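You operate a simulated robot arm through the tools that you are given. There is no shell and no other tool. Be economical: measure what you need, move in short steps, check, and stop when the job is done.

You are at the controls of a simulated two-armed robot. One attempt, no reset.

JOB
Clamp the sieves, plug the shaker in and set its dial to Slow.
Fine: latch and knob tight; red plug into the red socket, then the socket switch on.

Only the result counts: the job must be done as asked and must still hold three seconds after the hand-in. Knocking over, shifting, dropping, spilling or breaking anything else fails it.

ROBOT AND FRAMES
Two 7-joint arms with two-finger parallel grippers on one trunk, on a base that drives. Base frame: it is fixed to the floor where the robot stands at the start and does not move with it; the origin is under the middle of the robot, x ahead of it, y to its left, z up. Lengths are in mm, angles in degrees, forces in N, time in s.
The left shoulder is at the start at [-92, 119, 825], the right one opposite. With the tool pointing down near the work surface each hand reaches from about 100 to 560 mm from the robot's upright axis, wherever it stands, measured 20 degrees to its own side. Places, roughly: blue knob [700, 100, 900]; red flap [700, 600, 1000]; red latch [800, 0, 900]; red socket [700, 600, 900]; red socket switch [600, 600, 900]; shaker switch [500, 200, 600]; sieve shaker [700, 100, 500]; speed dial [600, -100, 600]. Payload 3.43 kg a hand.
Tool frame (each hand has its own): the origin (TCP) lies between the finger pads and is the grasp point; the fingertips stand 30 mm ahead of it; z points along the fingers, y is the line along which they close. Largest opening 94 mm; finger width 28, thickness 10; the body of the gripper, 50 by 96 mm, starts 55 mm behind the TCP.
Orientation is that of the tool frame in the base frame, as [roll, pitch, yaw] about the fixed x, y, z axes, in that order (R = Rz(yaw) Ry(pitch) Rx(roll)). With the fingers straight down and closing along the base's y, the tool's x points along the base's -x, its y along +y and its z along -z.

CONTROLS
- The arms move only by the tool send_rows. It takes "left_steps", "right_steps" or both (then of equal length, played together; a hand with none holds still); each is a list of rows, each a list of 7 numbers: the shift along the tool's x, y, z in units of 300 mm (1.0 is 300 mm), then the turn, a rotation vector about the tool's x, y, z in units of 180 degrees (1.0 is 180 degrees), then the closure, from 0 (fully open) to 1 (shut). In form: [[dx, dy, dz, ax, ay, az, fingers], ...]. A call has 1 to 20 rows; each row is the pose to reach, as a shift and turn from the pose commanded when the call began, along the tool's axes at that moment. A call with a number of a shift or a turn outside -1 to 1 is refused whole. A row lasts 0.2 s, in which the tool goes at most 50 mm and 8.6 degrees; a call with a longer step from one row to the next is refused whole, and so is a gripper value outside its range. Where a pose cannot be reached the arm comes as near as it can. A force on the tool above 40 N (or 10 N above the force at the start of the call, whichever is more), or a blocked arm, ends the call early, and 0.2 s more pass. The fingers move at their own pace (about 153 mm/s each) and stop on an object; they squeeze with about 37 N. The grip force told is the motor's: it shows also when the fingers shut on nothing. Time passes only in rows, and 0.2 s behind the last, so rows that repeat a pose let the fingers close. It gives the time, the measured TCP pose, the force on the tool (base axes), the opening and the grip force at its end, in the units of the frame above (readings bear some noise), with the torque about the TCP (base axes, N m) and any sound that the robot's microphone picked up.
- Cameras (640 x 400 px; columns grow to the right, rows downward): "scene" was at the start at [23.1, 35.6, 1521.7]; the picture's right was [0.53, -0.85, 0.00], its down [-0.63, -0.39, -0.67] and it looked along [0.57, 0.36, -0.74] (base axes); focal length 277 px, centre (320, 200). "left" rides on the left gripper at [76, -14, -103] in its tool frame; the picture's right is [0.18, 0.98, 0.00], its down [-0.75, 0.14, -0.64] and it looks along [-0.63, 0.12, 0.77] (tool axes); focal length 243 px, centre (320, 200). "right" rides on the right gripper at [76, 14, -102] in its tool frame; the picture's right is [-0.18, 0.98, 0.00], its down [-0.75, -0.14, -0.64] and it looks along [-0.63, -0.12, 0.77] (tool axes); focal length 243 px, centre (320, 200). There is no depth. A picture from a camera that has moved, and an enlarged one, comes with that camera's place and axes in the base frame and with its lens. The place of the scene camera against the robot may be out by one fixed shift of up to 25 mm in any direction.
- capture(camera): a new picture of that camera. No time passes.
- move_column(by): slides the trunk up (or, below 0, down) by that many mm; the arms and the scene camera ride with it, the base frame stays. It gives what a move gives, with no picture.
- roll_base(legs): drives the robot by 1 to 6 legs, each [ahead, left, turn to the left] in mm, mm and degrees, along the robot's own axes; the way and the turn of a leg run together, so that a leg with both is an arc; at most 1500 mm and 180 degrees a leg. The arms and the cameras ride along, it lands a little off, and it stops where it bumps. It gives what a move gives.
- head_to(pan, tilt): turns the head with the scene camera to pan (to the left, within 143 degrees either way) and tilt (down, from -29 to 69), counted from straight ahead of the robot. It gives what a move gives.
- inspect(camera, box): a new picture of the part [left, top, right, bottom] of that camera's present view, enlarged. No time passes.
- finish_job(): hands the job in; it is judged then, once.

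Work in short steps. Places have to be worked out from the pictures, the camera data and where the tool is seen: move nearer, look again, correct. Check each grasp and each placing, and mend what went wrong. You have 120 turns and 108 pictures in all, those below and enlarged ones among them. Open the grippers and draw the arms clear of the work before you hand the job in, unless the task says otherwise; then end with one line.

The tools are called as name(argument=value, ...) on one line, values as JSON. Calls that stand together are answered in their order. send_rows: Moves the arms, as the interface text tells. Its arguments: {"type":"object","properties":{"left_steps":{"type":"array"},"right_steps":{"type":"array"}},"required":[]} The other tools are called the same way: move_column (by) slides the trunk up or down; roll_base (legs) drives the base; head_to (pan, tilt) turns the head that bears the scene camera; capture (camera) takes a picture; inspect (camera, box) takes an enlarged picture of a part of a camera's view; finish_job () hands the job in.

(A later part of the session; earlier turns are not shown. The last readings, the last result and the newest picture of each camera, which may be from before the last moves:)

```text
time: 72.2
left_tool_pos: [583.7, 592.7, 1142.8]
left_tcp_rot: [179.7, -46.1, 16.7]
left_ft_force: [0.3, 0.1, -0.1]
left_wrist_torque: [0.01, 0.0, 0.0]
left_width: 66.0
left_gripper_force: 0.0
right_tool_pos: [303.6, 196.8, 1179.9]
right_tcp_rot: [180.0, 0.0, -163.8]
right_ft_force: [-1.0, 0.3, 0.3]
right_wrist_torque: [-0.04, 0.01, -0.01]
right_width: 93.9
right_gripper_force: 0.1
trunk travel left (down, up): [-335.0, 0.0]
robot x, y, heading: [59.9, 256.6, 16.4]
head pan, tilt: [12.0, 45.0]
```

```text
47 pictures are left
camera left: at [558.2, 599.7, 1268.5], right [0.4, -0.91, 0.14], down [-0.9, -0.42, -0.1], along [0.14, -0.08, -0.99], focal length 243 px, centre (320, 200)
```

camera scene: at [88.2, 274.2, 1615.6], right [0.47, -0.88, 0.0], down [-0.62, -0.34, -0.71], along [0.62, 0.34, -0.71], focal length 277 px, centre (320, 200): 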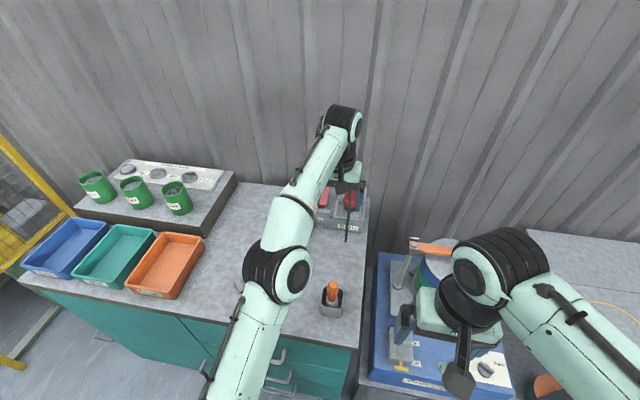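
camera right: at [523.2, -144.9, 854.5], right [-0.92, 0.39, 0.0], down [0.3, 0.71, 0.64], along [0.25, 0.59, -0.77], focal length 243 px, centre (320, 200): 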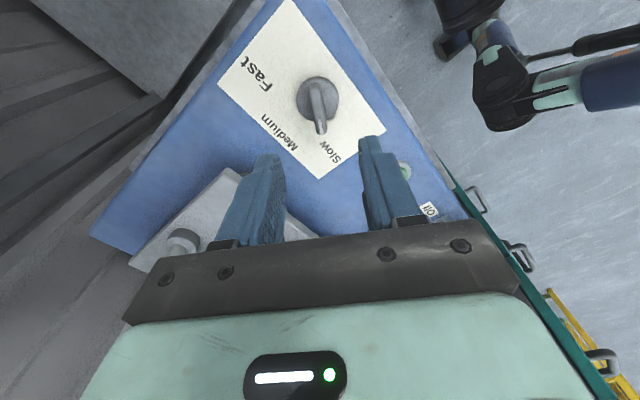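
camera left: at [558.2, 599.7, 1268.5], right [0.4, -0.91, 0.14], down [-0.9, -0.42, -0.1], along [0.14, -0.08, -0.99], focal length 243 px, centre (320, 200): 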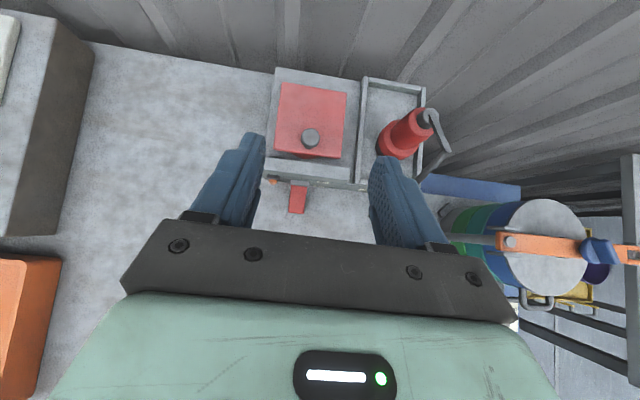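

The flipped pose works and gives a top view. I tilt more horizontal (about 19° below) and stage 60 mm in front of the flap knob.

send_rows(left_steps=[[-0.07, 0, 0.095, 0, 0.035, 0, 0.3], [-0.145, 0, 0.19, 0, 0.07, 0, 0.3], [-0.22, 0, 0.285, 0, 0.105, 0, 0.3], [-0.293, 0.003, 0.378, 0, 0.139, 0, 0.3]])

capture(camera="left")

```text
time: 73.2
left_tool_pos: [603.8, 597.0, 1002.3]
left_tcp_rot: [179.9, -71.3, 16.4]
left_ft_force: [-0.4, -0.4, -0.8]
left_wrist_torque: [0.03, 0.04, 0.06]
left_width: 65.8
left_gripper_force: 0.0
right_tool_pos: [305.1, 196.4, 1179.6]
right_tcp_rot: [-180.0, -0.1, -163.8]
right_ft_force: [-0.1, 0.5, 1.0]
right_wrist_torque: [-0.01, 0.02, 0.01]
right_width: 93.8
right_gripper_force: 0.0
trunk travel left (down, up): [-335.0, 0.0]
robot x, y, heading: [56.9, 252.4, 16.5]
head pan, tilt: [12.0, 45.0]
```

```text
46 pictures are left
camera left: at [529.7, 589.5, 1107.1], right [0.33, -0.93, 0.17], down [-0.78, -0.38, -0.51], along [0.54, 0.03, -0.84], focal length 243 px, centre (320, 200)
```

left: 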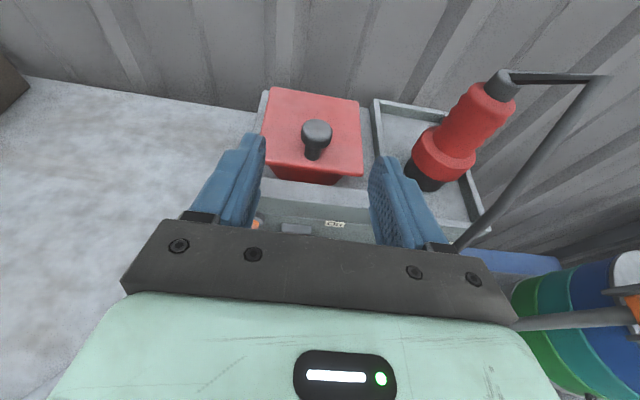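

The knob is centred. I advance 63 mm along the fingers and close.

send_rows(left_steps=[[0, 0, 0.1, 0, 0, 0, 0.45], [0, 0, 0.21, 0, 0, 0, 0.45], [0, 0, 0.21, 0, 0, 0, 1], [0, 0, 0.21, 0, 0, 0, 1], [0, 0, 0.21, 0, 0, 0, 1]])

inspect(camera="left", box=[200, 60, 440, 240])

```text
time: 74.4
left_tool_pos: [661.4, 615.6, 982.4]
left_tcp_rot: [179.8, -71.1, 16.8]
left_ft_force: [3.9, 5.2, -3.8]
left_wrist_torque: [0.02, 0.19, -0.04]
left_width: 23.0
left_gripper_force: 44.8
right_tool_pos: [304.1, 196.7, 1180.8]
right_tcp_rot: [-179.9, -0.1, -163.8]
right_ft_force: [-0.2, -0.3, 0.1]
right_wrist_torque: [-0.03, -0.01, 0.02]
right_width: 94.0
right_gripper_force: 0.1
trunk travel left (down, up): [-335.0, 0.0]
robot x, y, heading: [56.1, 252.5, 16.5]
head pan, tilt: [12.0, 45.0]
```

```text
2.22 times, centred on (320, 150) of left
camera zoom: at [588.4, 609.0, 1085.5], right [0.34, -0.93, 0.18], down [-0.78, -0.38, -0.5], along [0.53, 0.03, -0.85], focal length 539 px, centre (320, 311)
```

zoom: 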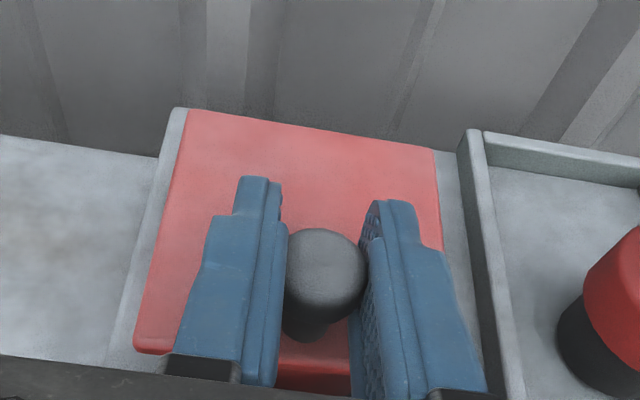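

The knob is held deeply. I lift it along the hinge arc while rotating the hand with it, to about 45° first.

send_rows(left_steps=[[0.037, 0, 0.002, 0, -0.022, 0, 1], [0.077, 0, 0.01, 0, -0.044, 0, 1], [0.115, 0, 0.022, 0, -0.067, 0, 1], [0.15, 0, 0.038, 0, -0.089, 0, 1], [0.183, 0, 0.059, 0, -0.111, 0, 1], [0.213, 0, 0.083, 0, -0.133, 0, 1]])

capture(camera="left")

```text
time: 75.8
left_tool_pos: [702.4, 630.0, 1035.0]
left_tcp_rot: [179.7, -47.1, 16.8]
left_ft_force: [-4.1, 7.4, -3.2]
left_wrist_torque: [-0.31, 0.17, 0.1]
left_width: 22.9
left_gripper_force: 45.0
left hand out of reach, approached as far as the arm can: row 4, 5
right_tool_pos: [303.8, 197.3, 1180.1]
right_tcp_rot: [-180.0, 0.1, -163.9]
right_ft_force: [-0.5, 0.8, -0.4]
right_wrist_torque: [-0.01, 0.0, 0.01]
right_width: 94.0
right_gripper_force: 0.0
trunk travel left (down, up): [-335.0, 0.0]
robot x, y, heading: [62.1, 254.1, 16.3]
head pan, tilt: [12.0, 45.0]
```

```text
44 pictures are left
camera left: at [674.9, 635.7, 1158.6], right [0.4, -0.91, 0.14], down [-0.9, -0.42, -0.11], along [0.16, -0.08, -0.98], focal length 243 px, centre (320, 200)
```

left: 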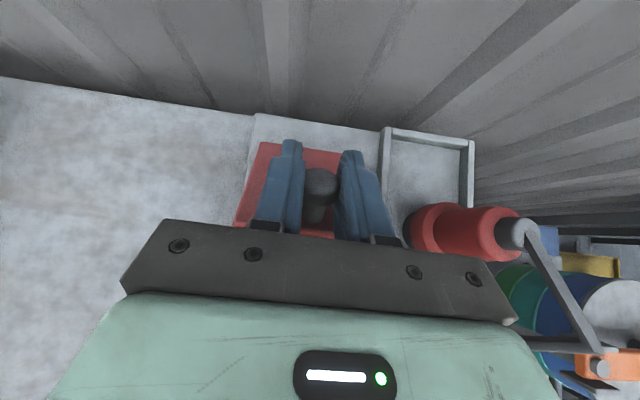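

The grip holds with the flap at about 45°. I continue pushing along the arc toward 75° without further hand rotation.

send_rows(left_steps=[[0.033, 0, 0.016, 0, 0, 0, 1], [0.066, 0, 0.035, 0, 0, 0, 1], [0.095, 0, 0.059, 0, 0, 0, 1], [0.121, 0, 0.086, 0, 0, 0, 1]])

capture(camera="left")

```text
time: 76.8
left_tool_pos: [721.9, 635.6, 1043.9]
left_tcp_rot: [179.8, -47.5, 16.7]
left_ft_force: [-14.1, 13.8, 7.3]
left_wrist_torque: [-0.03, 0.63, -0.1]
left_width: 23.3
left_gripper_force: 45.1
left hand out of reach, approached as far as the arm can: row 3, 4
right_tool_pos: [302.5, 198.1, 1179.9]
right_tcp_rot: [-179.9, 0.0, -163.9]
right_ft_force: [0.5, 0.1, -0.2]
right_wrist_torque: [0.02, -0.01, 0.01]
right_width: 94.0
right_gripper_force: 0.1
trunk travel left (down, up): [-335.0, 0.0]
robot x, y, heading: [62.6, 255.6, 16.6]
head pan, tilt: [12.0, 45.0]
```

```text
43 pictures are left
camera left: at [693.4, 641.6, 1167.6], right [0.4, -0.91, 0.14], down [-0.9, -0.42, -0.12], along [0.17, -0.08, -0.98], focal length 243 px, centre (320, 200)
```

left: 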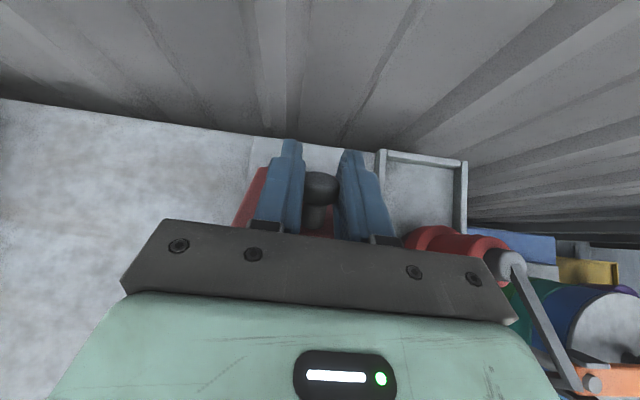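

The arm is at its reach limit with the flap at about 58° and still gripped. A small forward drive moves the hand in exactly the needed direction, so I drive 22 mm.

roll_base(legs=[[22, 0, 0]])

capture(camera="left")

```text
time: 77.5
left_tool_pos: [721.5, 634.7, 1043.0]
left_tcp_rot: [-179.9, -47.3, 16.7]
left_ft_force: [-6.5, -0.2, 1.8]
left_wrist_torque: [-0.33, 0.38, -0.15]
left_width: 23.2
left_gripper_force: 45.1
right_tool_pos: [303.3, 196.0, 1180.6]
right_tcp_rot: [-179.8, 0.0, -163.8]
right_ft_force: [0.5, -0.2, 0.6]
right_wrist_torque: [0.0, 0.03, -0.02]
right_width: 94.2
right_gripper_force: 0.0
trunk travel left (down, up): [-335.0, 0.0]
robot x, y, heading: [58.1, 257.6, 16.3]
head pan, tilt: [12.0, 45.0]
stopped in leg 1: the robot was blocked; the commanded pose is now the measured one
```

```text
42 pictures are left
camera left: at [694.0, 641.3, 1167.7], right [0.4, -0.91, 0.13], down [-0.9, -0.42, -0.12], along [0.16, -0.07, -0.98], focal length 243 px, centre (320, 200)
```

left: 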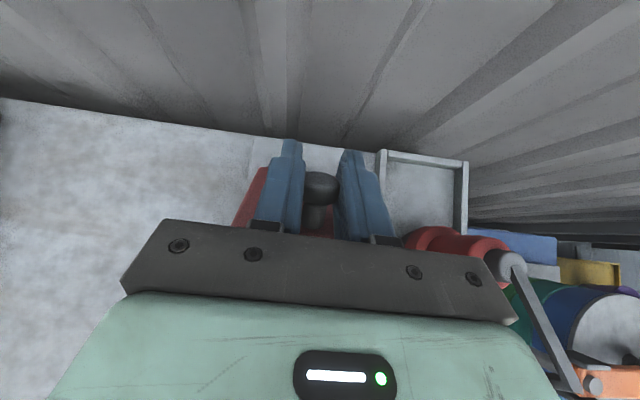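

The base is blocked by the door handle on its left front. I release the flap, retract, then shift the base right by 90 mm and forward to get past the handle.

send_rows(left_steps=[[-0.08, 0, -0.05, 0, 0, 0, 1], [-0.16, 0, -0.09, 0, 0.02, 0, 1], [-0.16, 0, -0.09, 0, 0.02, 0, 0.4], [-0.16, 0, -0.09, 0, 0.02, 0, 0.4], [-0.16, 0, -0.2, 0, 0.02, 0, 0.4], [-0.12, 0, -0.32, 0, 0.02, 0, 0.4], [-0.05, 0, -0.4, 0, 0.02, 0, 0.4]])

roll_base(legs=[[-15, 0, 0], [0, -90, 0], [45, 0, 0]])

capture(camera="left")

```text
time: 79.1
left_tool_pos: [628.6, 605.7, 1113.6]
left_tcp_rot: [-179.8, -51.0, 16.5]
left_ft_force: [0.0, -1.3, -0.4]
left_wrist_torque: [0.04, 0.0, -0.06]
left_width: 56.7
left_gripper_force: 0.0
right_tool_pos: [302.6, 196.7, 1181.1]
right_tcp_rot: [180.0, 0.0, -163.8]
right_ft_force: [0.6, 0.2, -0.7]
right_wrist_torque: [0.02, 0.02, 0.01]
right_width: 93.8
right_gripper_force: 0.1
trunk travel left (down, up): [-335.0, 0.0]
robot x, y, heading: [60.7, 254.0, 16.3]
head pan, tilt: [12.0, 45.0]
```

```text
time: 81.5
left_tool_pos: [694.3, 483.5, 1112.3]
left_tcp_rot: [-179.9, -50.8, 15.6]
left_ft_force: [0.7, -1.1, -0.4]
left_wrist_torque: [0.02, 0.01, 0.01]
left_width: 56.6
left_gripper_force: 0.1
right_tool_pos: [360.5, 78.4, 1178.8]
right_tcp_rot: [-179.9, -0.1, -165.0]
right_ft_force: [0.8, 0.0, 0.3]
right_wrist_torque: [0.03, 0.06, 0.01]
right_width: 94.0
right_gripper_force: 0.0
trunk travel left (down, up): [-335.0, 0.0]
robot x, y, heading: [112.5, 139.2, 15.1]
head pan, tilt: [12.0, 45.0]
stopped in leg 3: the robot was blocked; the commanded pose is now the measured one
```

```text
41 pictures are left
camera left: at [660.3, 486.7, 1234.5], right [0.38, -0.92, 0.14], down [-0.9, -0.4, -0.18], along [0.22, -0.06, -0.97], focal length 243 px, centre (320, 200)
```

left: 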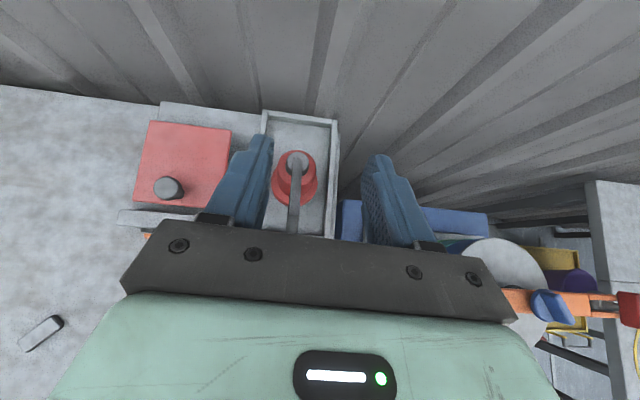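

Blocked at a slightly closer line. I settle midway: back 6 mm, left 65 mm, and correct the heading.

roll_base(legs=[[-8, 0, 1.5], [0, 65, 0]])

capture(camera="left")

```text
time: 82.2
left_tool_pos: [691.0, 480.1, 1113.5]
left_tcp_rot: [-180.0, -50.9, 15.5]
left_ft_force: [-0.4, 0.0, -0.4]
left_wrist_torque: [-0.01, -0.01, -0.01]
left_width: 56.3
left_gripper_force: 0.1
right_tool_pos: [356.2, 76.4, 1179.6]
right_tcp_rot: [-180.0, -0.2, -164.9]
right_ft_force: [0.3, -0.1, 0.5]
right_wrist_torque: [0.01, 0.01, -0.02]
right_width: 93.9
right_gripper_force: 0.0
trunk travel left (down, up): [-335.0, 0.0]
robot x, y, heading: [112.4, 140.6, 15.0]
head pan, tilt: [12.0, 45.0]
stopped in leg 1: the robot was blocked; the commanded pose is now the measured one
```

```text
40 pictures are left
camera left: at [655.9, 484.8, 1236.1], right [0.38, -0.92, 0.14], down [-0.9, -0.4, -0.18], along [0.22, -0.06, -0.97], focal length 243 px, centre (320, 200)
```

left: 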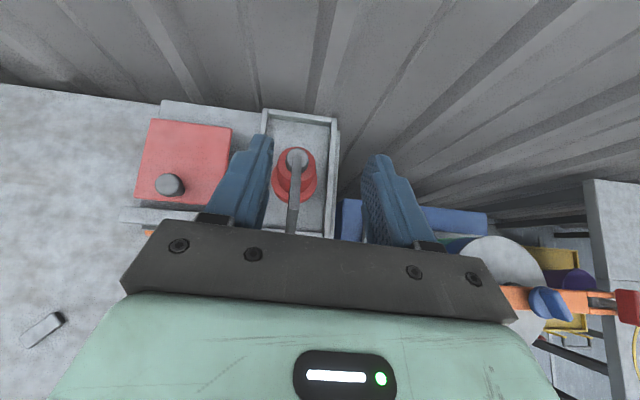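

Still touching; I back straight off first, then go left and turn.

roll_base(legs=[[-25, 0, 0], [0, 65, 0], [0, 0, 1.8]])

roll_base(legs=[[15, 0, 0]])

```text
time: 84.2
left_tool_pos: [640.6, 554.0, 1112.7]
left_tcp_rot: [-179.8, -50.9, 17.3]
left_ft_force: [0.4, -0.8, 0.7]
left_wrist_torque: [-0.01, 0.0, 0.01]
left_width: 56.1
left_gripper_force: 0.0
right_tool_pos: [318.8, 139.3, 1179.6]
right_tcp_rot: [-179.9, -0.1, -163.1]
right_ft_force: [0.0, -0.6, 0.4]
right_wrist_torque: [-0.01, 0.02, 0.01]
right_width: 94.1
right_gripper_force: 0.0
trunk travel left (down, up): [-335.0, 0.0]
robot x, y, heading: [71.4, 195.7, 17.1]
head pan, tilt: [12.0, 45.0]
```

```text
time: 85.1
left_tool_pos: [648.6, 553.7, 1111.8]
left_tcp_rot: [-179.8, -50.9, 17.2]
left_ft_force: [0.9, -0.6, -0.7]
left_wrist_torque: [-0.04, 0.03, -0.03]
left_width: 56.1
left_gripper_force: 0.1
right_tool_pos: [326.3, 140.3, 1178.7]
right_tcp_rot: [-179.8, -0.3, -163.4]
right_ft_force: [-0.3, -1.1, 1.1]
right_wrist_torque: [0.01, 0.01, -0.03]
right_width: 93.9
right_gripper_force: 0.1
trunk travel left (down, up): [-335.0, 0.0]
robot x, y, heading: [79.4, 197.5, 16.6]
head pan, tilt: [12.0, 45.0]
stopped in leg 1: the robot was blocked; the commanded pose is now the measured one
```

I'll use a more horizontal hand at the end of the arc instead. I stage again in front of the flap knob.

send_rows(left_steps=[[-0.06, -0.08, 0.0, 0, 0.028, 0, 0.45], [-0.15, -0.13, 0.03, 0, 0.057, 0, 0.45], [-0.25, -0.16, 0.09, 0, 0.085, 0, 0.45], [-0.347, -0.185, 0.155, 0, 0.113, 0, 0.45]])

capture(camera="left")

```text
time: 86.1
left_tool_pos: [601.9, 600.3, 1001.5]
left_tcp_rot: [179.8, -71.3, 17.5]
left_ft_force: [0.2, -0.4, 0.8]
left_wrist_torque: [0.01, 0.02, 0.01]
left_width: 51.7
left_gripper_force: 0.1
right_tool_pos: [325.6, 140.5, 1179.0]
right_tcp_rot: [-179.8, -0.2, -163.4]
right_ft_force: [-0.1, 0.9, -0.1]
right_wrist_torque: [-0.01, -0.02, -0.05]
right_width: 93.9
right_gripper_force: 0.0
trunk travel left (down, up): [-335.0, 0.0]
robot x, y, heading: [80.4, 195.3, 17.1]
head pan, tilt: [12.0, 45.0]
```

```text
39 pictures are left
camera left: at [527.9, 591.8, 1105.3], right [0.35, -0.92, 0.18], down [-0.77, -0.39, -0.51], along [0.54, 0.04, -0.84], focal length 243 px, centre (320, 200)
```

left: 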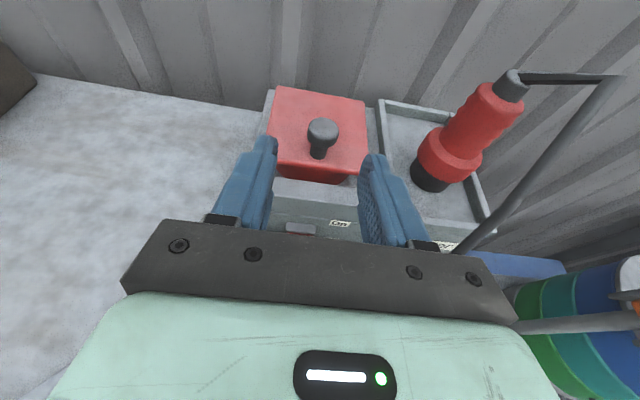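

The knob is 4 mm to the right of centre; I correct, advance, close and follow the arc to about 72°, ending at a pitch of about 58°.

send_rows(left_steps=[[0, 0.013, 0.1, 0, 0, 0, 0.45], [0, 0.013, 0.2, 0, 0, 0, 0.45], [0, 0.013, 0.2, 0, 0, 0, 1], [0, 0.013, 0.2, 0, 0, 0, 1], [0, 0.013, 0.2, 0, 0, 0, 1], [0.038, 0.013, 0.203, 0, -0.009, 0, 1], [0.076, 0.013, 0.209, 0, -0.018, 0, 1], [0.113, 0.013, 0.222, 0, -0.027, 0, 1], [0.148, 0.013, 0.238, 0, -0.036, 0, 1], [0.181, 0.013, 0.259, 0, -0.045, 0, 1], [0.211, 0.013, 0.283, 0, -0.054, 0, 1], [0.236, 0.013, 0.312, 0, -0.063, 0, 1], [0.258, 0.013, 0.343, 0, -0.072, 0, 1]])

capture(camera="left")

```text
time: 88.9
left_tool_pos: [721.0, 634.5, 1044.8]
left_tcp_rot: [-179.9, -58.4, 17.2]
left_ft_force: [-16.3, 9.1, 1.7]
left_wrist_torque: [-0.21, 1.11, 0.1]
left_width: 23.2
left_gripper_force: 45.2
left hand out of reach, approached as far as the arm can: row 11
right_tool_pos: [324.1, 142.6, 1178.1]
right_tcp_rot: [-179.9, -0.1, -163.4]
right_ft_force: [-1.0, -0.2, 0.0]
right_wrist_torque: [-0.03, 0.01, 0.04]
right_width: 94.0
right_gripper_force: 0.0
trunk travel left (down, up): [-335.0, 0.0]
robot x, y, heading: [83.0, 197.1, 16.7]
head pan, tilt: [12.0, 45.0]
```

```text
38 pictures are left
camera left: at [668.9, 633.1, 1161.7], right [0.39, -0.91, 0.16], down [-0.86, -0.42, -0.31], along [0.34, -0.01, -0.94], focal length 243 px, centre (320, 200)
```

left: 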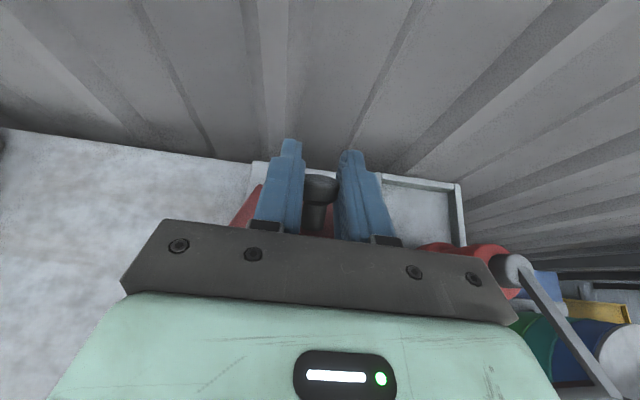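

Still gripped at about 60°. I push on toward 75°.

send_rows(left_steps=[[0.018, 0, 0.024, 0, 0, 0, 1], [0.036, 0, 0.048, 0, 0, 0, 1], [0.048, 0, 0.064, 0, 0, 0, 1]])

capture(camera="left")

capture(camera="scene")

```text
time: 89.7
left_tool_pos: [741.0, 640.9, 1046.4]
left_tcp_rot: [-179.9, -58.7, 17.4]
left_ft_force: [-16.2, 14.1, 6.3]
left_wrist_torque: [-0.18, 1.05, 0.0]
left_width: 23.7
left_gripper_force: 44.8
right_tool_pos: [324.4, 143.0, 1180.6]
right_tcp_rot: [-179.7, 0.0, -163.4]
right_ft_force: [0.7, 0.9, -0.3]
right_wrist_torque: [-0.01, 0.0, 0.0]
right_width: 94.1
right_gripper_force: 0.0
trunk travel left (down, up): [-335.0, 0.0]
robot x, y, heading: [82.8, 197.7, 16.9]
head pan, tilt: [12.0, 45.0]
```

```text
37 pictures are left
camera left: at [690.5, 640.1, 1164.0], right [0.39, -0.91, 0.16], down [-0.85, -0.42, -0.31], along [0.35, -0.01, -0.94], focal length 243 px, centre (320, 200)
```

left: 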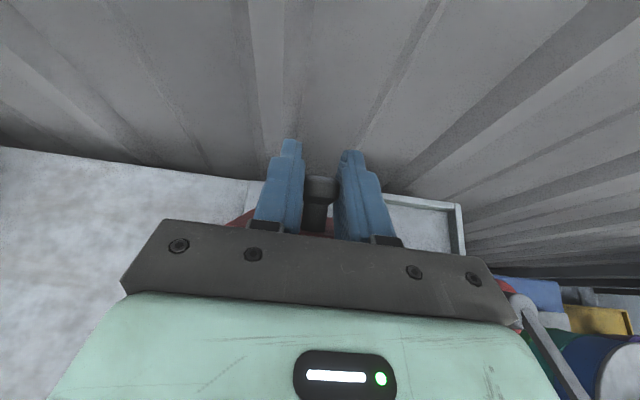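

```text
36 pictures are left
camera scene: at [105.9, 218.7, 1615.8], right [0.48, -0.88, 0.0], down [-0.62, -0.34, -0.71], along [0.62, 0.34, -0.71], focal length 277 px, centre (320, 200)
```

scene: 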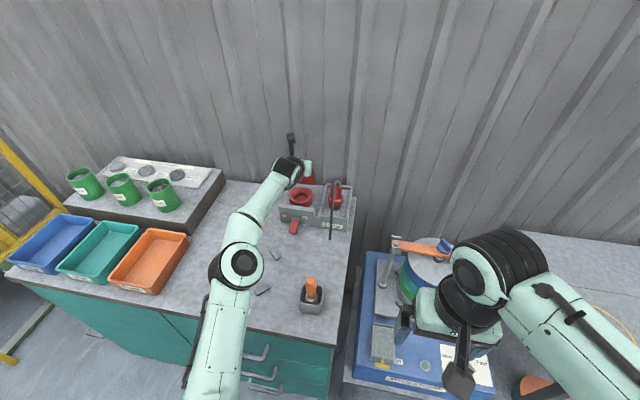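

The flap is held at about 75° and the socket is exposed. I zoom in.

inspect(camera="scene", box=[260, 130, 370, 250])

```text
3.33 times, centred on (315, 190) of scene
camera zoom: at [105.9, 218.7, 1615.8], right [0.48, -0.88, 0.0], down [-0.62, -0.34, -0.71], along [0.62, 0.34, -0.71], focal length 923 px, centre (337, 233)
```

zoom: 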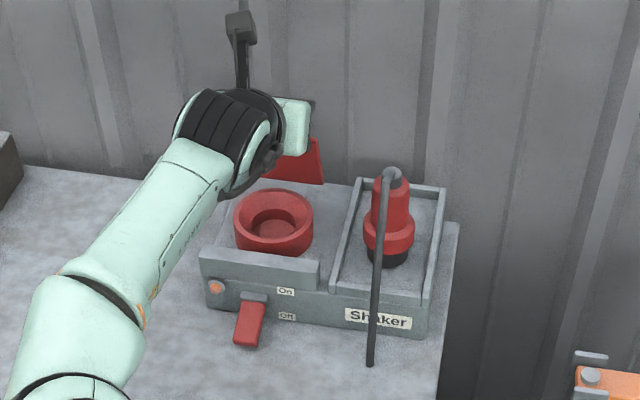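

The socket ring is at about (705,626) and the plug at about (736,505). For the right hand I'll also use the camera-on-top pose, so I roll it and bring it partway forward.

send_rows(right_steps=[[-0.03, 0.029, 0, 0, 0, 0.045, 0.3], [-0.06, 0.058, 0, 0, 0, 0.09, 0.3], [-0.09, 0.087, 0, 0, 0, 0.135, 0.3], [-0.12, 0.115, 0, 0, 0, 0.18, 0.3], [-0.15, 0.144, 0, 0, 0, 0.225, 0.3], [-0.18, 0.173, 0, 0, 0, 0.27, 0.3], [-0.21, 0.202, 0, 0, 0, 0.315, 0.3], [-0.24, 0.23, 0, 0, 0, 0.36, 0.3], [-0.27, 0.26, 0, 0, 0, 0.405, 0.3], [-0.3, 0.29, 0, 0, 0, 0.45, 0.3], [-0.33, 0.317, 0, 0, 0, 0.495, 0.3], [-0.36, 0.346, 0, 0, 0, 0.54, 0.3], [-0.39, 0.375, 0, 0, 0, 0.585, 0.3], [-0.42, 0.404, 0, 0, 0, 0.63, 0.3], [-0.45, 0.433, 0, 0, 0, 0.675, 0.3], [-0.48, 0.46, 0, 0, 0, 0.72, 0.3], [-0.51, 0.49, 0, 0, 0, 0.765, 0.3], [-0.54, 0.52, 0, 0, 0, 0.81, 0.3], [-0.57, 0.55, 0, 0, 0, 0.855, 0.3], [-0.61, 0.577, 0, 0, 0, 0.9, 0.3]])

```text
time: 93.9
left_tool_pos: [741.2, 642.6, 1046.0]
left_tcp_rot: [179.8, -58.5, 17.6]
left_ft_force: [-8.4, 19.9, 10.3]
left_wrist_torque: [0.01, 0.13, -0.24]
left_width: 22.9
left_gripper_force: 45.2
right_tool_pos: [449.8, 362.3, 1178.6]
right_tcp_rot: [179.7, 0.2, 34.7]
right_ft_force: [0.1, 1.2, -0.5]
right_wrist_torque: [0.02, -0.01, -0.03]
right_width: 65.8
right_gripper_force: 0.0
trunk travel left (down, up): [-335.0, 0.0]
robot x, y, heading: [82.8, 197.4, 16.9]
head pan, tilt: [12.0, 45.0]
```

Now I finish the yaw (pointing about 12°) and then tilt the right hand to 75° while staging it in front of the plug.

send_rows(right_steps=[[0, 0, 0, 0, 0, 0.042, 0.3], [0, 0, 0, 0, 0, 0.084, 0.3], [0, 0, 0, 0, 0, 0.126, 0.3]])

send_rows(right_steps=[[0.057, -0.027, 0.0, 0, 0.042, 0, 0.3], [0.113, -0.053, 0.0, 0, 0.083, 0, 0.3], [0.17, -0.08, 0.0, 0, 0.125, 0, 0.3], [0.227, -0.107, 0.05, 0, 0.167, 0, 0.3], [0.283, -0.133, 0.1, 0, 0.208, 0, 0.3], [0.34, -0.16, 0.15, 0, 0.25, 0, 0.3], [0.397, -0.187, 0.2, 0, 0.292, 0, 0.3], [0.453, -0.213, 0.25, 0, 0.333, 0, 0.3], [0.51, -0.24, 0.3, 0, 0.375, 0, 0.3], [0.567, -0.267, 0.343, 0, 0.417, 0, 0.3]])

capture(camera="right")

capture(camera="scene")

```text
time: 94.7
left_tool_pos: [741.8, 643.3, 1045.4]
left_tcp_rot: [180.0, -58.5, 17.5]
left_ft_force: [-8.3, 19.7, 11.5]
left_wrist_torque: [0.08, 0.2, -0.12]
left_width: 23.1
left_gripper_force: 44.9
right_tool_pos: [445.1, 345.1, 1168.0]
right_tcp_rot: [179.9, 0.0, 12.1]
right_ft_force: [-0.1, 0.5, 0.4]
right_wrist_torque: [0.03, 0.0, 0.01]
right_width: 65.8
right_gripper_force: 0.1
right hand out of reach, approached as far as the arm can: row 3
trunk travel left (down, up): [-335.0, 0.0]
robot x, y, heading: [81.1, 196.3, 16.7]
head pan, tilt: [12.0, 45.0]
```

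```text
time: 96.9
left_tool_pos: [741.5, 642.2, 1046.6]
left_tcp_rot: [180.0, -58.6, 17.5]
left_ft_force: [-7.8, 18.7, 10.2]
left_wrist_torque: [0.14, 0.12, 0.05]
left_width: 23.2
left_gripper_force: 44.6
right_tool_pos: [595.1, 456.7, 1065.0]
right_tcp_rot: [178.7, -75.0, 13.0]
right_ft_force: [0.0, 0.3, -0.7]
right_wrist_torque: [0.0, 0.02, -0.02]
right_width: 65.5
right_gripper_force: 0.1
trunk travel left (down, up): [-335.0, 0.0]
robot x, y, heading: [80.4, 195.3, 16.8]
head pan, tilt: [12.0, 45.0]
```

```text
34 pictures are left
camera right: at [521.7, 426.4, 1165.6], right [0.15, -0.97, -0.17], down [-0.83, -0.03, -0.56], along [0.54, 0.23, -0.81], focal length 243 px, centre (320, 200)
```

right: 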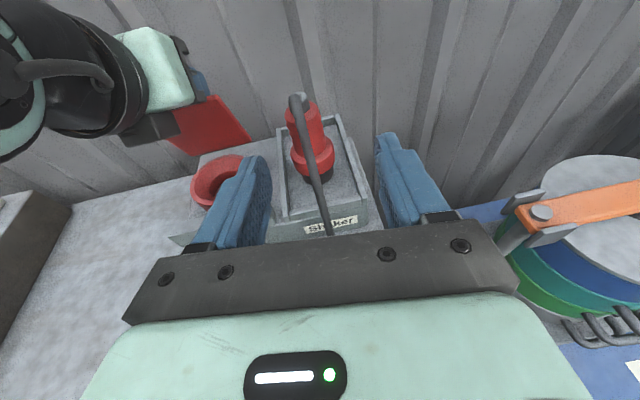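

```text
33 pictures are left
camera scene: at [106.8, 219.1, 1615.7], right [0.48, -0.88, 0.0], down [-0.62, -0.34, -0.71], along [0.62, 0.34, -0.71], focal length 277 px, centre (320, 200)
```

scene: 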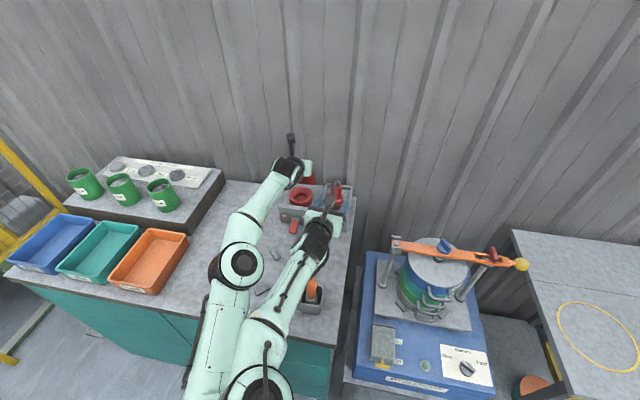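

The view is good: plug axis at about (736,507), with the cable between the open fingers. I stage with lateral and height correction about 90 mm short.

send_rows(right_steps=[[-0.04, -0.028, 0.07, 0, 0, 0, 0.25], [-0.08, -0.056, 0.14, 0, 0, 0, 0.25], [-0.12, -0.056, 0.217, 0, 0, 0, 0.25]])

capture(camera="right")

```text
time: 97.7
left_tool_pos: [742.0, 642.9, 1046.6]
left_tcp_rot: [-179.9, -58.5, 17.4]
left_ft_force: [-6.1, 19.5, 10.2]
left_wrist_torque: [0.28, 0.07, 0.22]
left_width: 22.8
left_gripper_force: 45.3
right_tool_pos: [645.1, 486.9, 1015.4]
right_tcp_rot: [179.0, -75.1, 13.0]
right_ft_force: [0.0, 0.2, -0.1]
right_wrist_torque: [0.02, -0.03, -0.01]
right_width: 70.5
right_gripper_force: 0.0
trunk travel left (down, up): [-335.0, 0.0]
robot x, y, heading: [80.0, 197.6, 17.0]
head pan, tilt: [12.0, 45.0]
```

```text
32 pictures are left
camera right: at [571.3, 456.9, 1116.1], right [0.16, -0.97, -0.17], down [-0.83, -0.03, -0.56], along [0.54, 0.23, -0.81], focal length 243 px, centre (320, 200)
```

right: 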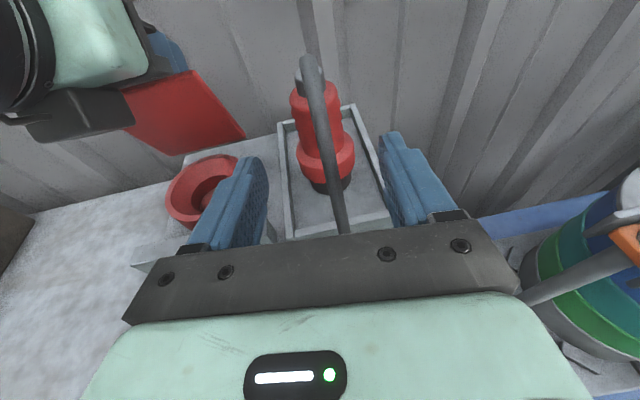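

Alignment is good. I advance 80 mm in steps and then close on the plug body.

send_rows(right_steps=[[0, 0, 0.07, 0, 0, 0, 0.25], [0, 0, 0.14, 0, 0, 0, 0.25], [0, 0, 0.2, 0, 0, 0, 0.25], [0, 0, 0.268, 0, 0, 0, 0.25], [0, 0, 0.268, 0, 0, 0, 0.25]])

capture(camera="right")

```text
time: 98.9
left_tool_pos: [741.0, 641.6, 1045.6]
left_tcp_rot: [180.0, -58.5, 17.4]
left_ft_force: [-8.7, 18.5, 10.6]
left_wrist_torque: [0.14, 0.13, -0.05]
left_width: 22.9
left_gripper_force: 44.9
right_tool_pos: [719.2, 501.4, 993.6]
right_tcp_rot: [179.0, -75.0, 13.0]
right_ft_force: [-0.5, -0.6, -1.0]
right_wrist_torque: [-0.01, 0.0, -0.02]
right_width: 70.3
right_gripper_force: 0.0
trunk travel left (down, up): [-335.0, 0.0]
robot x, y, heading: [80.7, 195.2, 17.2]
head pan, tilt: [12.0, 45.0]
```

```text
31 pictures are left
camera right: at [645.0, 471.6, 1094.1], right [0.16, -0.97, -0.17], down [-0.83, -0.03, -0.56], along [0.54, 0.23, -0.81], focal length 243 px, centre (320, 200)
```

right: 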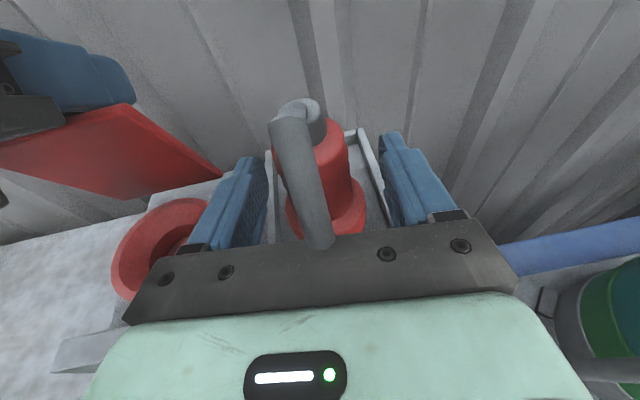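

No contact so far, and the plug sits between the pads. I close.

send_rows(right_steps=[[0, 0, 0, 0, 0, 0, 0.6], [0, 0, 0, 0, 0, 0, 1], [0, 0, 0, 0, 0, 0, 1], [0, 0, 0, 0, 0, 0, 1]])

capture(camera="right")

```text
time: 99.9
left_tool_pos: [741.4, 641.9, 1046.6]
left_tcp_rot: [-179.9, -58.5, 17.5]
left_ft_force: [-7.7, 18.5, 10.6]
left_wrist_torque: [0.16, 0.13, -0.01]
left_width: 22.9
left_gripper_force: 44.8
right_tool_pos: [718.9, 502.4, 993.0]
right_tcp_rot: [179.0, -74.9, 12.9]
right_ft_force: [0.9, 1.9, 0.7]
right_wrist_torque: [0.15, -0.07, 0.02]
right_width: 35.3
right_gripper_force: 37.3
trunk travel left (down, up): [-335.0, 0.0]
robot x, y, heading: [83.3, 195.8, 17.0]
head pan, tilt: [12.0, 45.0]
```

```text
30 pictures are left
camera right: at [644.8, 471.9, 1094.1], right [0.16, -0.97, -0.17], down [-0.83, -0.03, -0.56], along [0.54, 0.23, -0.81], focal length 243 px, centre (320, 200)
```

right: 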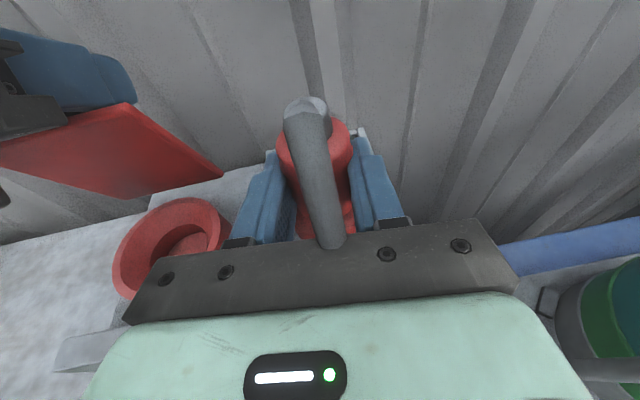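

Plug gripped (35.3 mm). I lift it 60 mm straight up.

send_rows(right_steps=[[0.05, 0, -0.013, 0, 0, 0, 1], [0.1, 0, -0.026, 0, 0, 0, 1], [0.15, 0, -0.04, 0, 0, 0, 1], [0.193, 0, -0.052, 0, 0, 0, 1]])

capture(camera="right")

inspect(camera="scene", box=[250, 120, 390, 250])

```text
time: 100.9
left_tool_pos: [742.4, 641.3, 1045.5]
left_tcp_rot: [-179.9, -58.5, 17.5]
left_ft_force: [-8.1, 18.0, 11.3]
left_wrist_torque: [0.16, 0.18, 0.03]
left_width: 22.8
left_gripper_force: 45.2
right_tool_pos: [719.1, 502.7, 1051.0]
right_tcp_rot: [178.8, -75.0, 13.1]
right_ft_force: [0.2, -1.1, -1.7]
right_wrist_torque: [-0.01, -0.02, -0.01]
right_width: 35.3
right_gripper_force: 37.0
trunk travel left (down, up): [-335.0, 0.0]
robot x, y, heading: [84.3, 197.8, 16.9]
head pan, tilt: [12.0, 45.0]
```

```text
29 pictures are left
camera right: at [645.2, 471.7, 1152.4], right [0.16, -0.97, -0.17], down [-0.83, -0.03, -0.56], along [0.54, 0.23, -0.81], focal length 243 px, centre (320, 200)
```

right: 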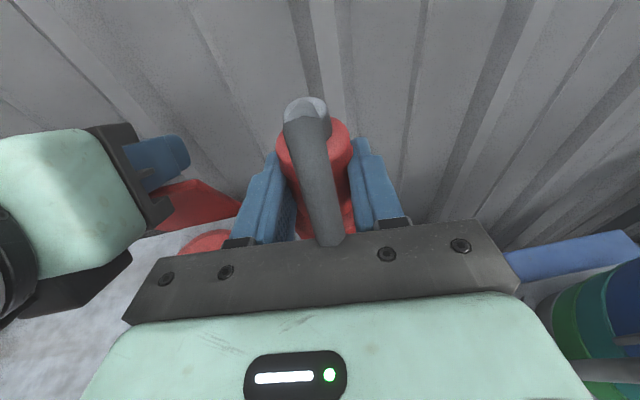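

```text
3.08 times, centred on (320, 185) of scene
camera zoom: at [106.9, 219.2, 1615.7], right [0.48, -0.88, 0.0], down [-0.62, -0.34, -0.71], along [0.62, 0.34, -0.71], focal length 852 px, centre (320, 246)
```

zoom: 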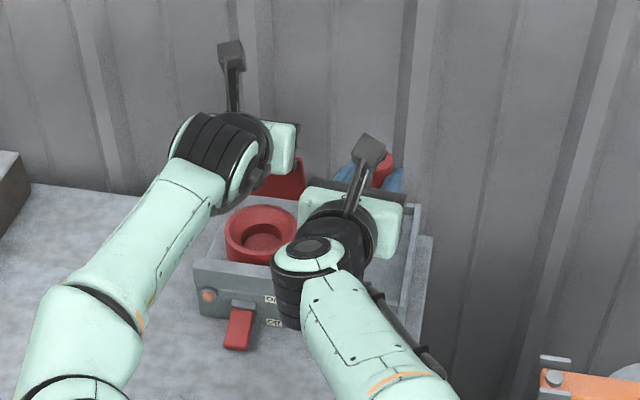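

With its camera on top, the right hand would hit the left hand over the socket. So I bring the plug only partly under the flap (60 mm left), let the flap lean on it, and withdraw the left hand before centring.

send_rows(right_steps=[[-0.02, -0.05, 0.008, 0, 0, 0, 1], [-0.05, -0.1, 0.021, 0, 0, 0, 1], [-0.05, -0.15, 0.021, 0, 0, 0, 1], [-0.05, -0.201, 0.021, 0, 0, 0, 1]])

capture(camera="right")

inspect(camera="scene", box=[250, 120, 390, 250])

```text
time: 101.9
left_tool_pos: [742.2, 641.4, 1045.4]
left_tcp_rot: [-180.0, -58.6, 17.3]
left_ft_force: [-8.8, 18.9, 11.1]
left_wrist_torque: [0.14, 0.17, 0.04]
left_width: 22.9
left_gripper_force: 44.9
right_tool_pos: [710.0, 537.2, 1031.2]
right_tcp_rot: [178.9, -74.9, 13.0]
right_ft_force: [0.3, -0.2, -1.0]
right_wrist_torque: [0.01, 0.01, -0.01]
right_width: 35.2
right_gripper_force: 37.3
right hand out of reach, approached as far as the arm can: row 3, 4
trunk travel left (down, up): [-335.0, 0.0]
robot x, y, heading: [83.3, 195.5, 16.9]
head pan, tilt: [12.0, 45.0]
```

```text
27 pictures are left
camera right: at [636.3, 508.4, 1132.6], right [0.16, -0.97, -0.17], down [-0.83, -0.03, -0.56], along [0.54, 0.23, -0.81], focal length 243 px, centre (320, 200)
```

right: 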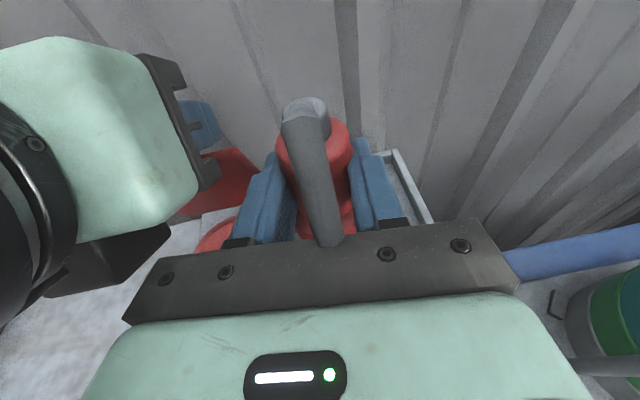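

```text
3.08 times, centred on (320, 185) of scene
camera zoom: at [106.9, 219.3, 1615.7], right [0.48, -0.88, 0.0], down [-0.62, -0.34, -0.71], along [0.62, 0.34, -0.71], focal length 852 px, centre (320, 246)
```

zoom: 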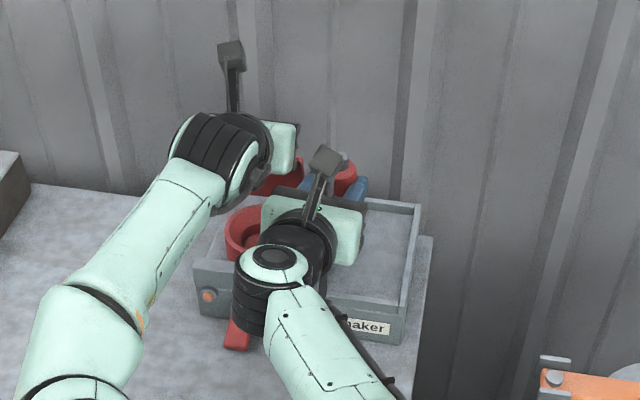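

The right arm is at a wrist limit. I yaw the hand 15° to the left, which also clears the left hand, and add the missing 27 mm; later I'll move the base and undo the yaw.

send_rows(right_steps=[[0.001, -0.03, 0.004, 0.027, 0, -0.0072, 1], [0.003, -0.06, 0.009, 0.054, 0, -0.0144, 1], [0.004, -0.091, 0.013, 0.0805, 0, -0.0216, 1]])

capture(camera="right")

```text
time: 102.7
left_tool_pos: [741.2, 641.8, 1045.8]
left_tcp_rot: [-179.5, -58.6, 17.3]
left_ft_force: [-5.4, -0.6, 2.6]
left_wrist_torque: [0.0, 0.52, 0.36]
left_width: 23.2
left_gripper_force: 45.2
right_tool_pos: [715.4, 552.2, 1030.9]
right_tcp_rot: [178.9, -74.8, 25.1]
right_ft_force: [0.1, -0.3, -1.7]
right_wrist_torque: [-0.03, 0.0, -0.02]
right_width: 35.0
right_gripper_force: 36.8
trunk travel left (down, up): [-335.0, 0.0]
robot x, y, heading: [78.2, 191.5, 17.0]
head pan, tilt: [12.0, 45.0]
stopped in row 3 (right hand): the force on the tool passed its limit at 52 N (the readings are from after the stop); the commanded pose is now the measured one
```

```text
25 pictures are left
camera right: at [649.4, 507.3, 1131.5], right [0.36, -0.92, -0.17], down [-0.8, -0.21, -0.56], along [0.48, 0.34, -0.81], focal length 243 px, centre (320, 200)
```

right: 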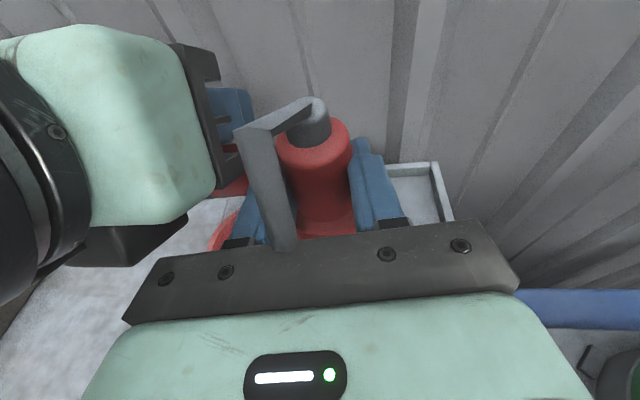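

The hands touched lightly, but the plug (lat 322) and its left finger are now under the flap's right part. I release the knob and withdraw the left hand so the flap leans on the plug.

send_rows(left_steps=[[0, 0, 0, 0, 0, 0, 0.6], [0, 0, 0, 0, 0, 0, 0.6], [0, -0.01, -0.05, 0, 0, 0, 0.6], [0.02, -0.02, -0.12, 0, 0, 0, 0.6], [0.05, -0.04, -0.24, 0, 0, 0, 0.6], [0.1, -0.08, -0.36, 0, 0, 0, 0.6], [0.15, -0.15, -0.45, 0, 0, 0, 0.6]])

capture(camera="right")

inspect(camera="scene", box=[250, 110, 390, 250])

```text
time: 104.3
left_tool_pos: [642.1, 658.4, 1154.0]
left_tcp_rot: [-179.5, -58.5, 17.2]
left_ft_force: [0.5, -0.3, -0.6]
left_wrist_torque: [-0.03, 0.01, -0.03]
left_width: 37.7
left_gripper_force: 0.1
right_tool_pos: [715.6, 553.0, 1031.8]
right_tcp_rot: [178.8, -74.7, 25.2]
right_ft_force: [1.9, -5.3, -1.8]
right_wrist_torque: [-0.05, 0.04, -0.19]
right_width: 35.1
right_gripper_force: 36.6
trunk travel left (down, up): [-335.0, 0.0]
robot x, y, heading: [77.9, 194.3, 16.8]
head pan, tilt: [12.0, 45.0]
```

```text
24 pictures are left
camera right: at [650.7, 508.4, 1131.4], right [0.36, -0.92, -0.17], down [-0.8, -0.21, -0.56], along [0.48, 0.34, -0.81], focal length 243 px, centre (320, 200)
```

right: 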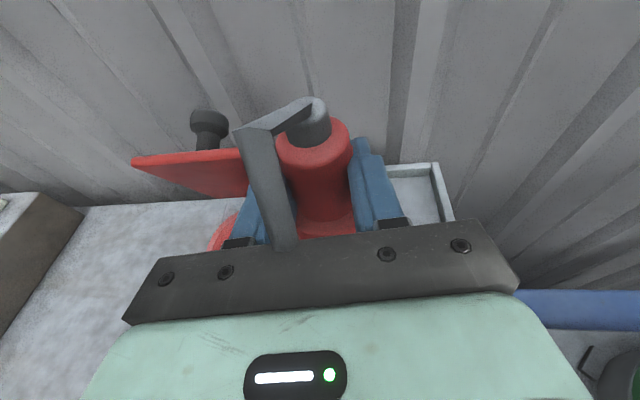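

```text
2.86 times, centred on (320, 180) of scene
camera zoom: at [109.3, 216.2, 1615.7], right [0.48, -0.88, 0.0], down [-0.62, -0.34, -0.71], along [0.62, 0.34, -0.71], focal length 791 px, centre (320, 257)
```

zoom: 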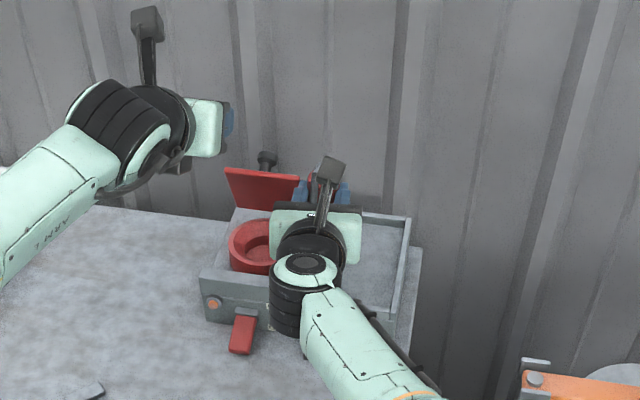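

The flap is held up by the plug and finger. I zoom to see how it rests before moving on.

inspect(camera="right", box=[120, 80, 380, 260])

```text
2.22 times, centred on (250, 170) of right
camera zoom: at [650.7, 508.4, 1131.4], right [0.36, -0.92, -0.17], down [-0.8, -0.21, -0.56], along [0.48, 0.34, -0.81], focal length 539 px, centre (476, 267)
```

zoom: 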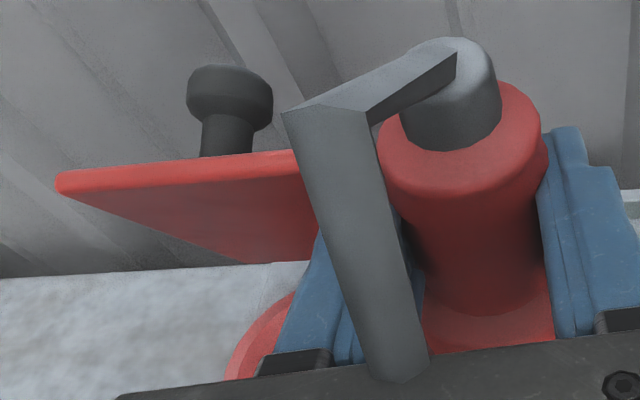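

It rests on the left fingertip. I move the plug left 40 mm in small steps; the left hand also moves farther away.

send_rows(right_steps=[[0.016, -0.02, 0.0, 0, 0, 0, 1], [0.018, -0.05, 0.005, 0, 0, 0, 1], [0.021, -0.08, 0.008, 0, 0, 0, 1], [0.021, -0.11, 0.011, 0, 0, 0, 1], [0.021, -0.132, 0.014, 0, 0, 0, 1]], left_steps=[[0.03, -0.08, -0.06, 0, 0, 0, 0.6], [0.06, -0.16, -0.12, 0, 0, 0, 0.6], [0.06, -0.24, -0.16, 0, 0, 0, 0.6], [0.06, -0.32, -0.2, 0, 0, 0, 0.6], [0.06, -0.4, -0.24, 0, 0, 0, 0.6]])

capture(camera="right")

```text
time: 105.5
left_tool_pos: [557.0, 751.5, 1210.4]
left_tcp_rot: [-179.0, -58.5, 16.8]
left_ft_force: [0.0, 0.3, 0.8]
left_wrist_torque: [0.0, 0.0, 0.02]
left_width: 37.7
left_gripper_force: 0.1
right_tool_pos: [716.8, 554.5, 1031.9]
right_tcp_rot: [179.1, -74.8, 23.7]
right_ft_force: [10.8, -33.5, -2.7]
right_wrist_torque: [0.06, 0.11, -1.06]
right_width: 34.9
right_gripper_force: 36.7
right hand out of reach, approached as far as the arm can: row 3, 4, 5
trunk travel left (down, up): [-335.0, 0.0]
robot x, y, heading: [75.6, 196.2, 16.5]
head pan, tilt: [12.0, 45.0]
```

```text
21 pictures are left
camera right: at [650.4, 510.9, 1132.3], right [0.34, -0.93, -0.17], down [-0.81, -0.19, -0.56], along [0.49, 0.33, -0.81], focal length 243 px, centre (320, 200)
```

right: 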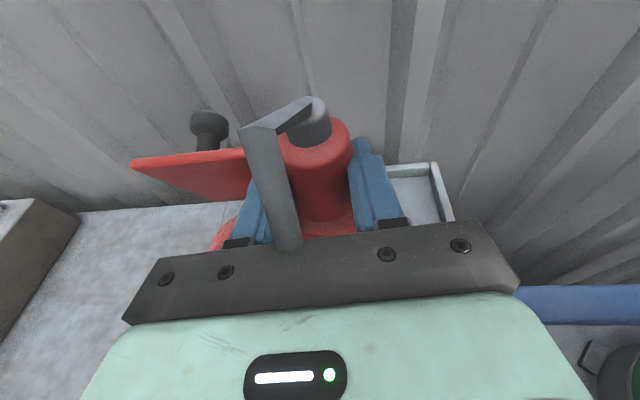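

The finger is pushing against the flap's right edge rather than under it, and the right arm is near its limit. I bring the left hand back with closed fingers to support the flap's underside, staging about 25 mm in front of it.

send_rows(left_steps=[[-0.063, 0.089, 0.0825, -0.02, 0, 0.012, 1], [-0.126, 0.178, 0.165, -0.04, 0, 0.024, 1], [-0.188, 0.266, 0.247, -0.06, 0, 0.036, 1], [-0.251, 0.355, 0.33, -0.08, 0, 0.048, 1], [-0.314, 0.444, 0.412, -0.1, 0, 0.061, 1], [-0.377, 0.533, 0.495, -0.1186, 0, 0.0725, 1]])

capture(camera="left")

capture(camera="right")

```text
time: 106.9
left_tool_pos: [671.5, 620.7, 1032.8]
left_tcp_rot: [-179.1, -58.4, -8.1]
left_ft_force: [0.2, -0.7, 0.6]
left_wrist_torque: [-0.01, 0.0, -0.04]
left_width: 0.0
left_gripper_force: 33.0
right_tool_pos: [716.3, 554.2, 1030.3]
right_tcp_rot: [179.2, -74.8, 23.6]
right_ft_force: [11.1, -36.5, 2.4]
right_wrist_torque: [0.27, -0.08, -1.09]
right_width: 34.8
right_gripper_force: 37.5
trunk travel left (down, up): [-335.0, 0.0]
robot x, y, heading: [84.0, 197.2, 16.6]
head pan, tilt: [12.0, 45.0]
```

```text
20 pictures are left
camera left: at [625.1, 638.3, 1150.3], right [-0.03, -0.99, 0.15], down [-0.95, -0.02, -0.31], along [0.3, -0.15, -0.94], focal length 243 px, centre (320, 200)
```

left: 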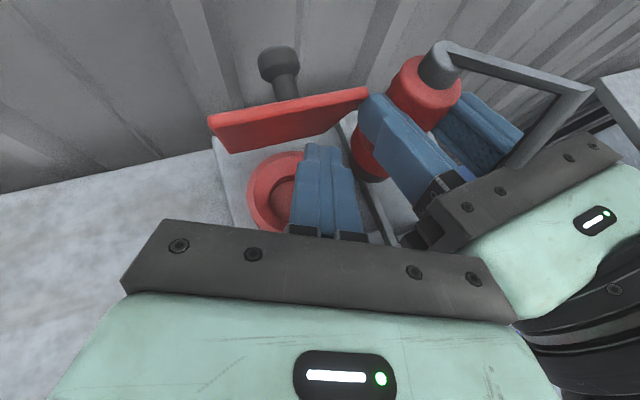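

```text
19 pictures are left
camera right: at [650.4, 511.0, 1132.0], right [0.34, -0.93, -0.17], down [-0.81, -0.19, -0.56], along [0.48, 0.33, -0.81], focal length 243 px, centre (320, 200)
```

right: 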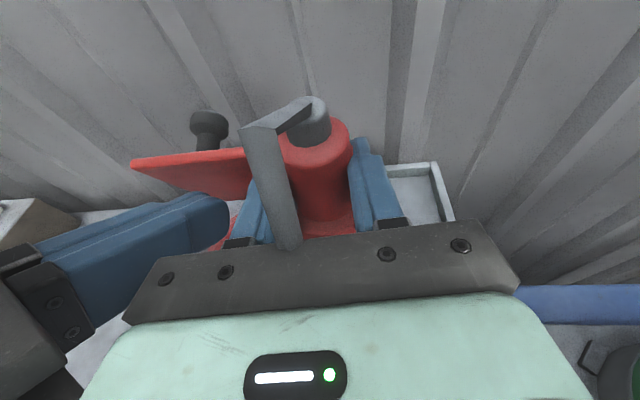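

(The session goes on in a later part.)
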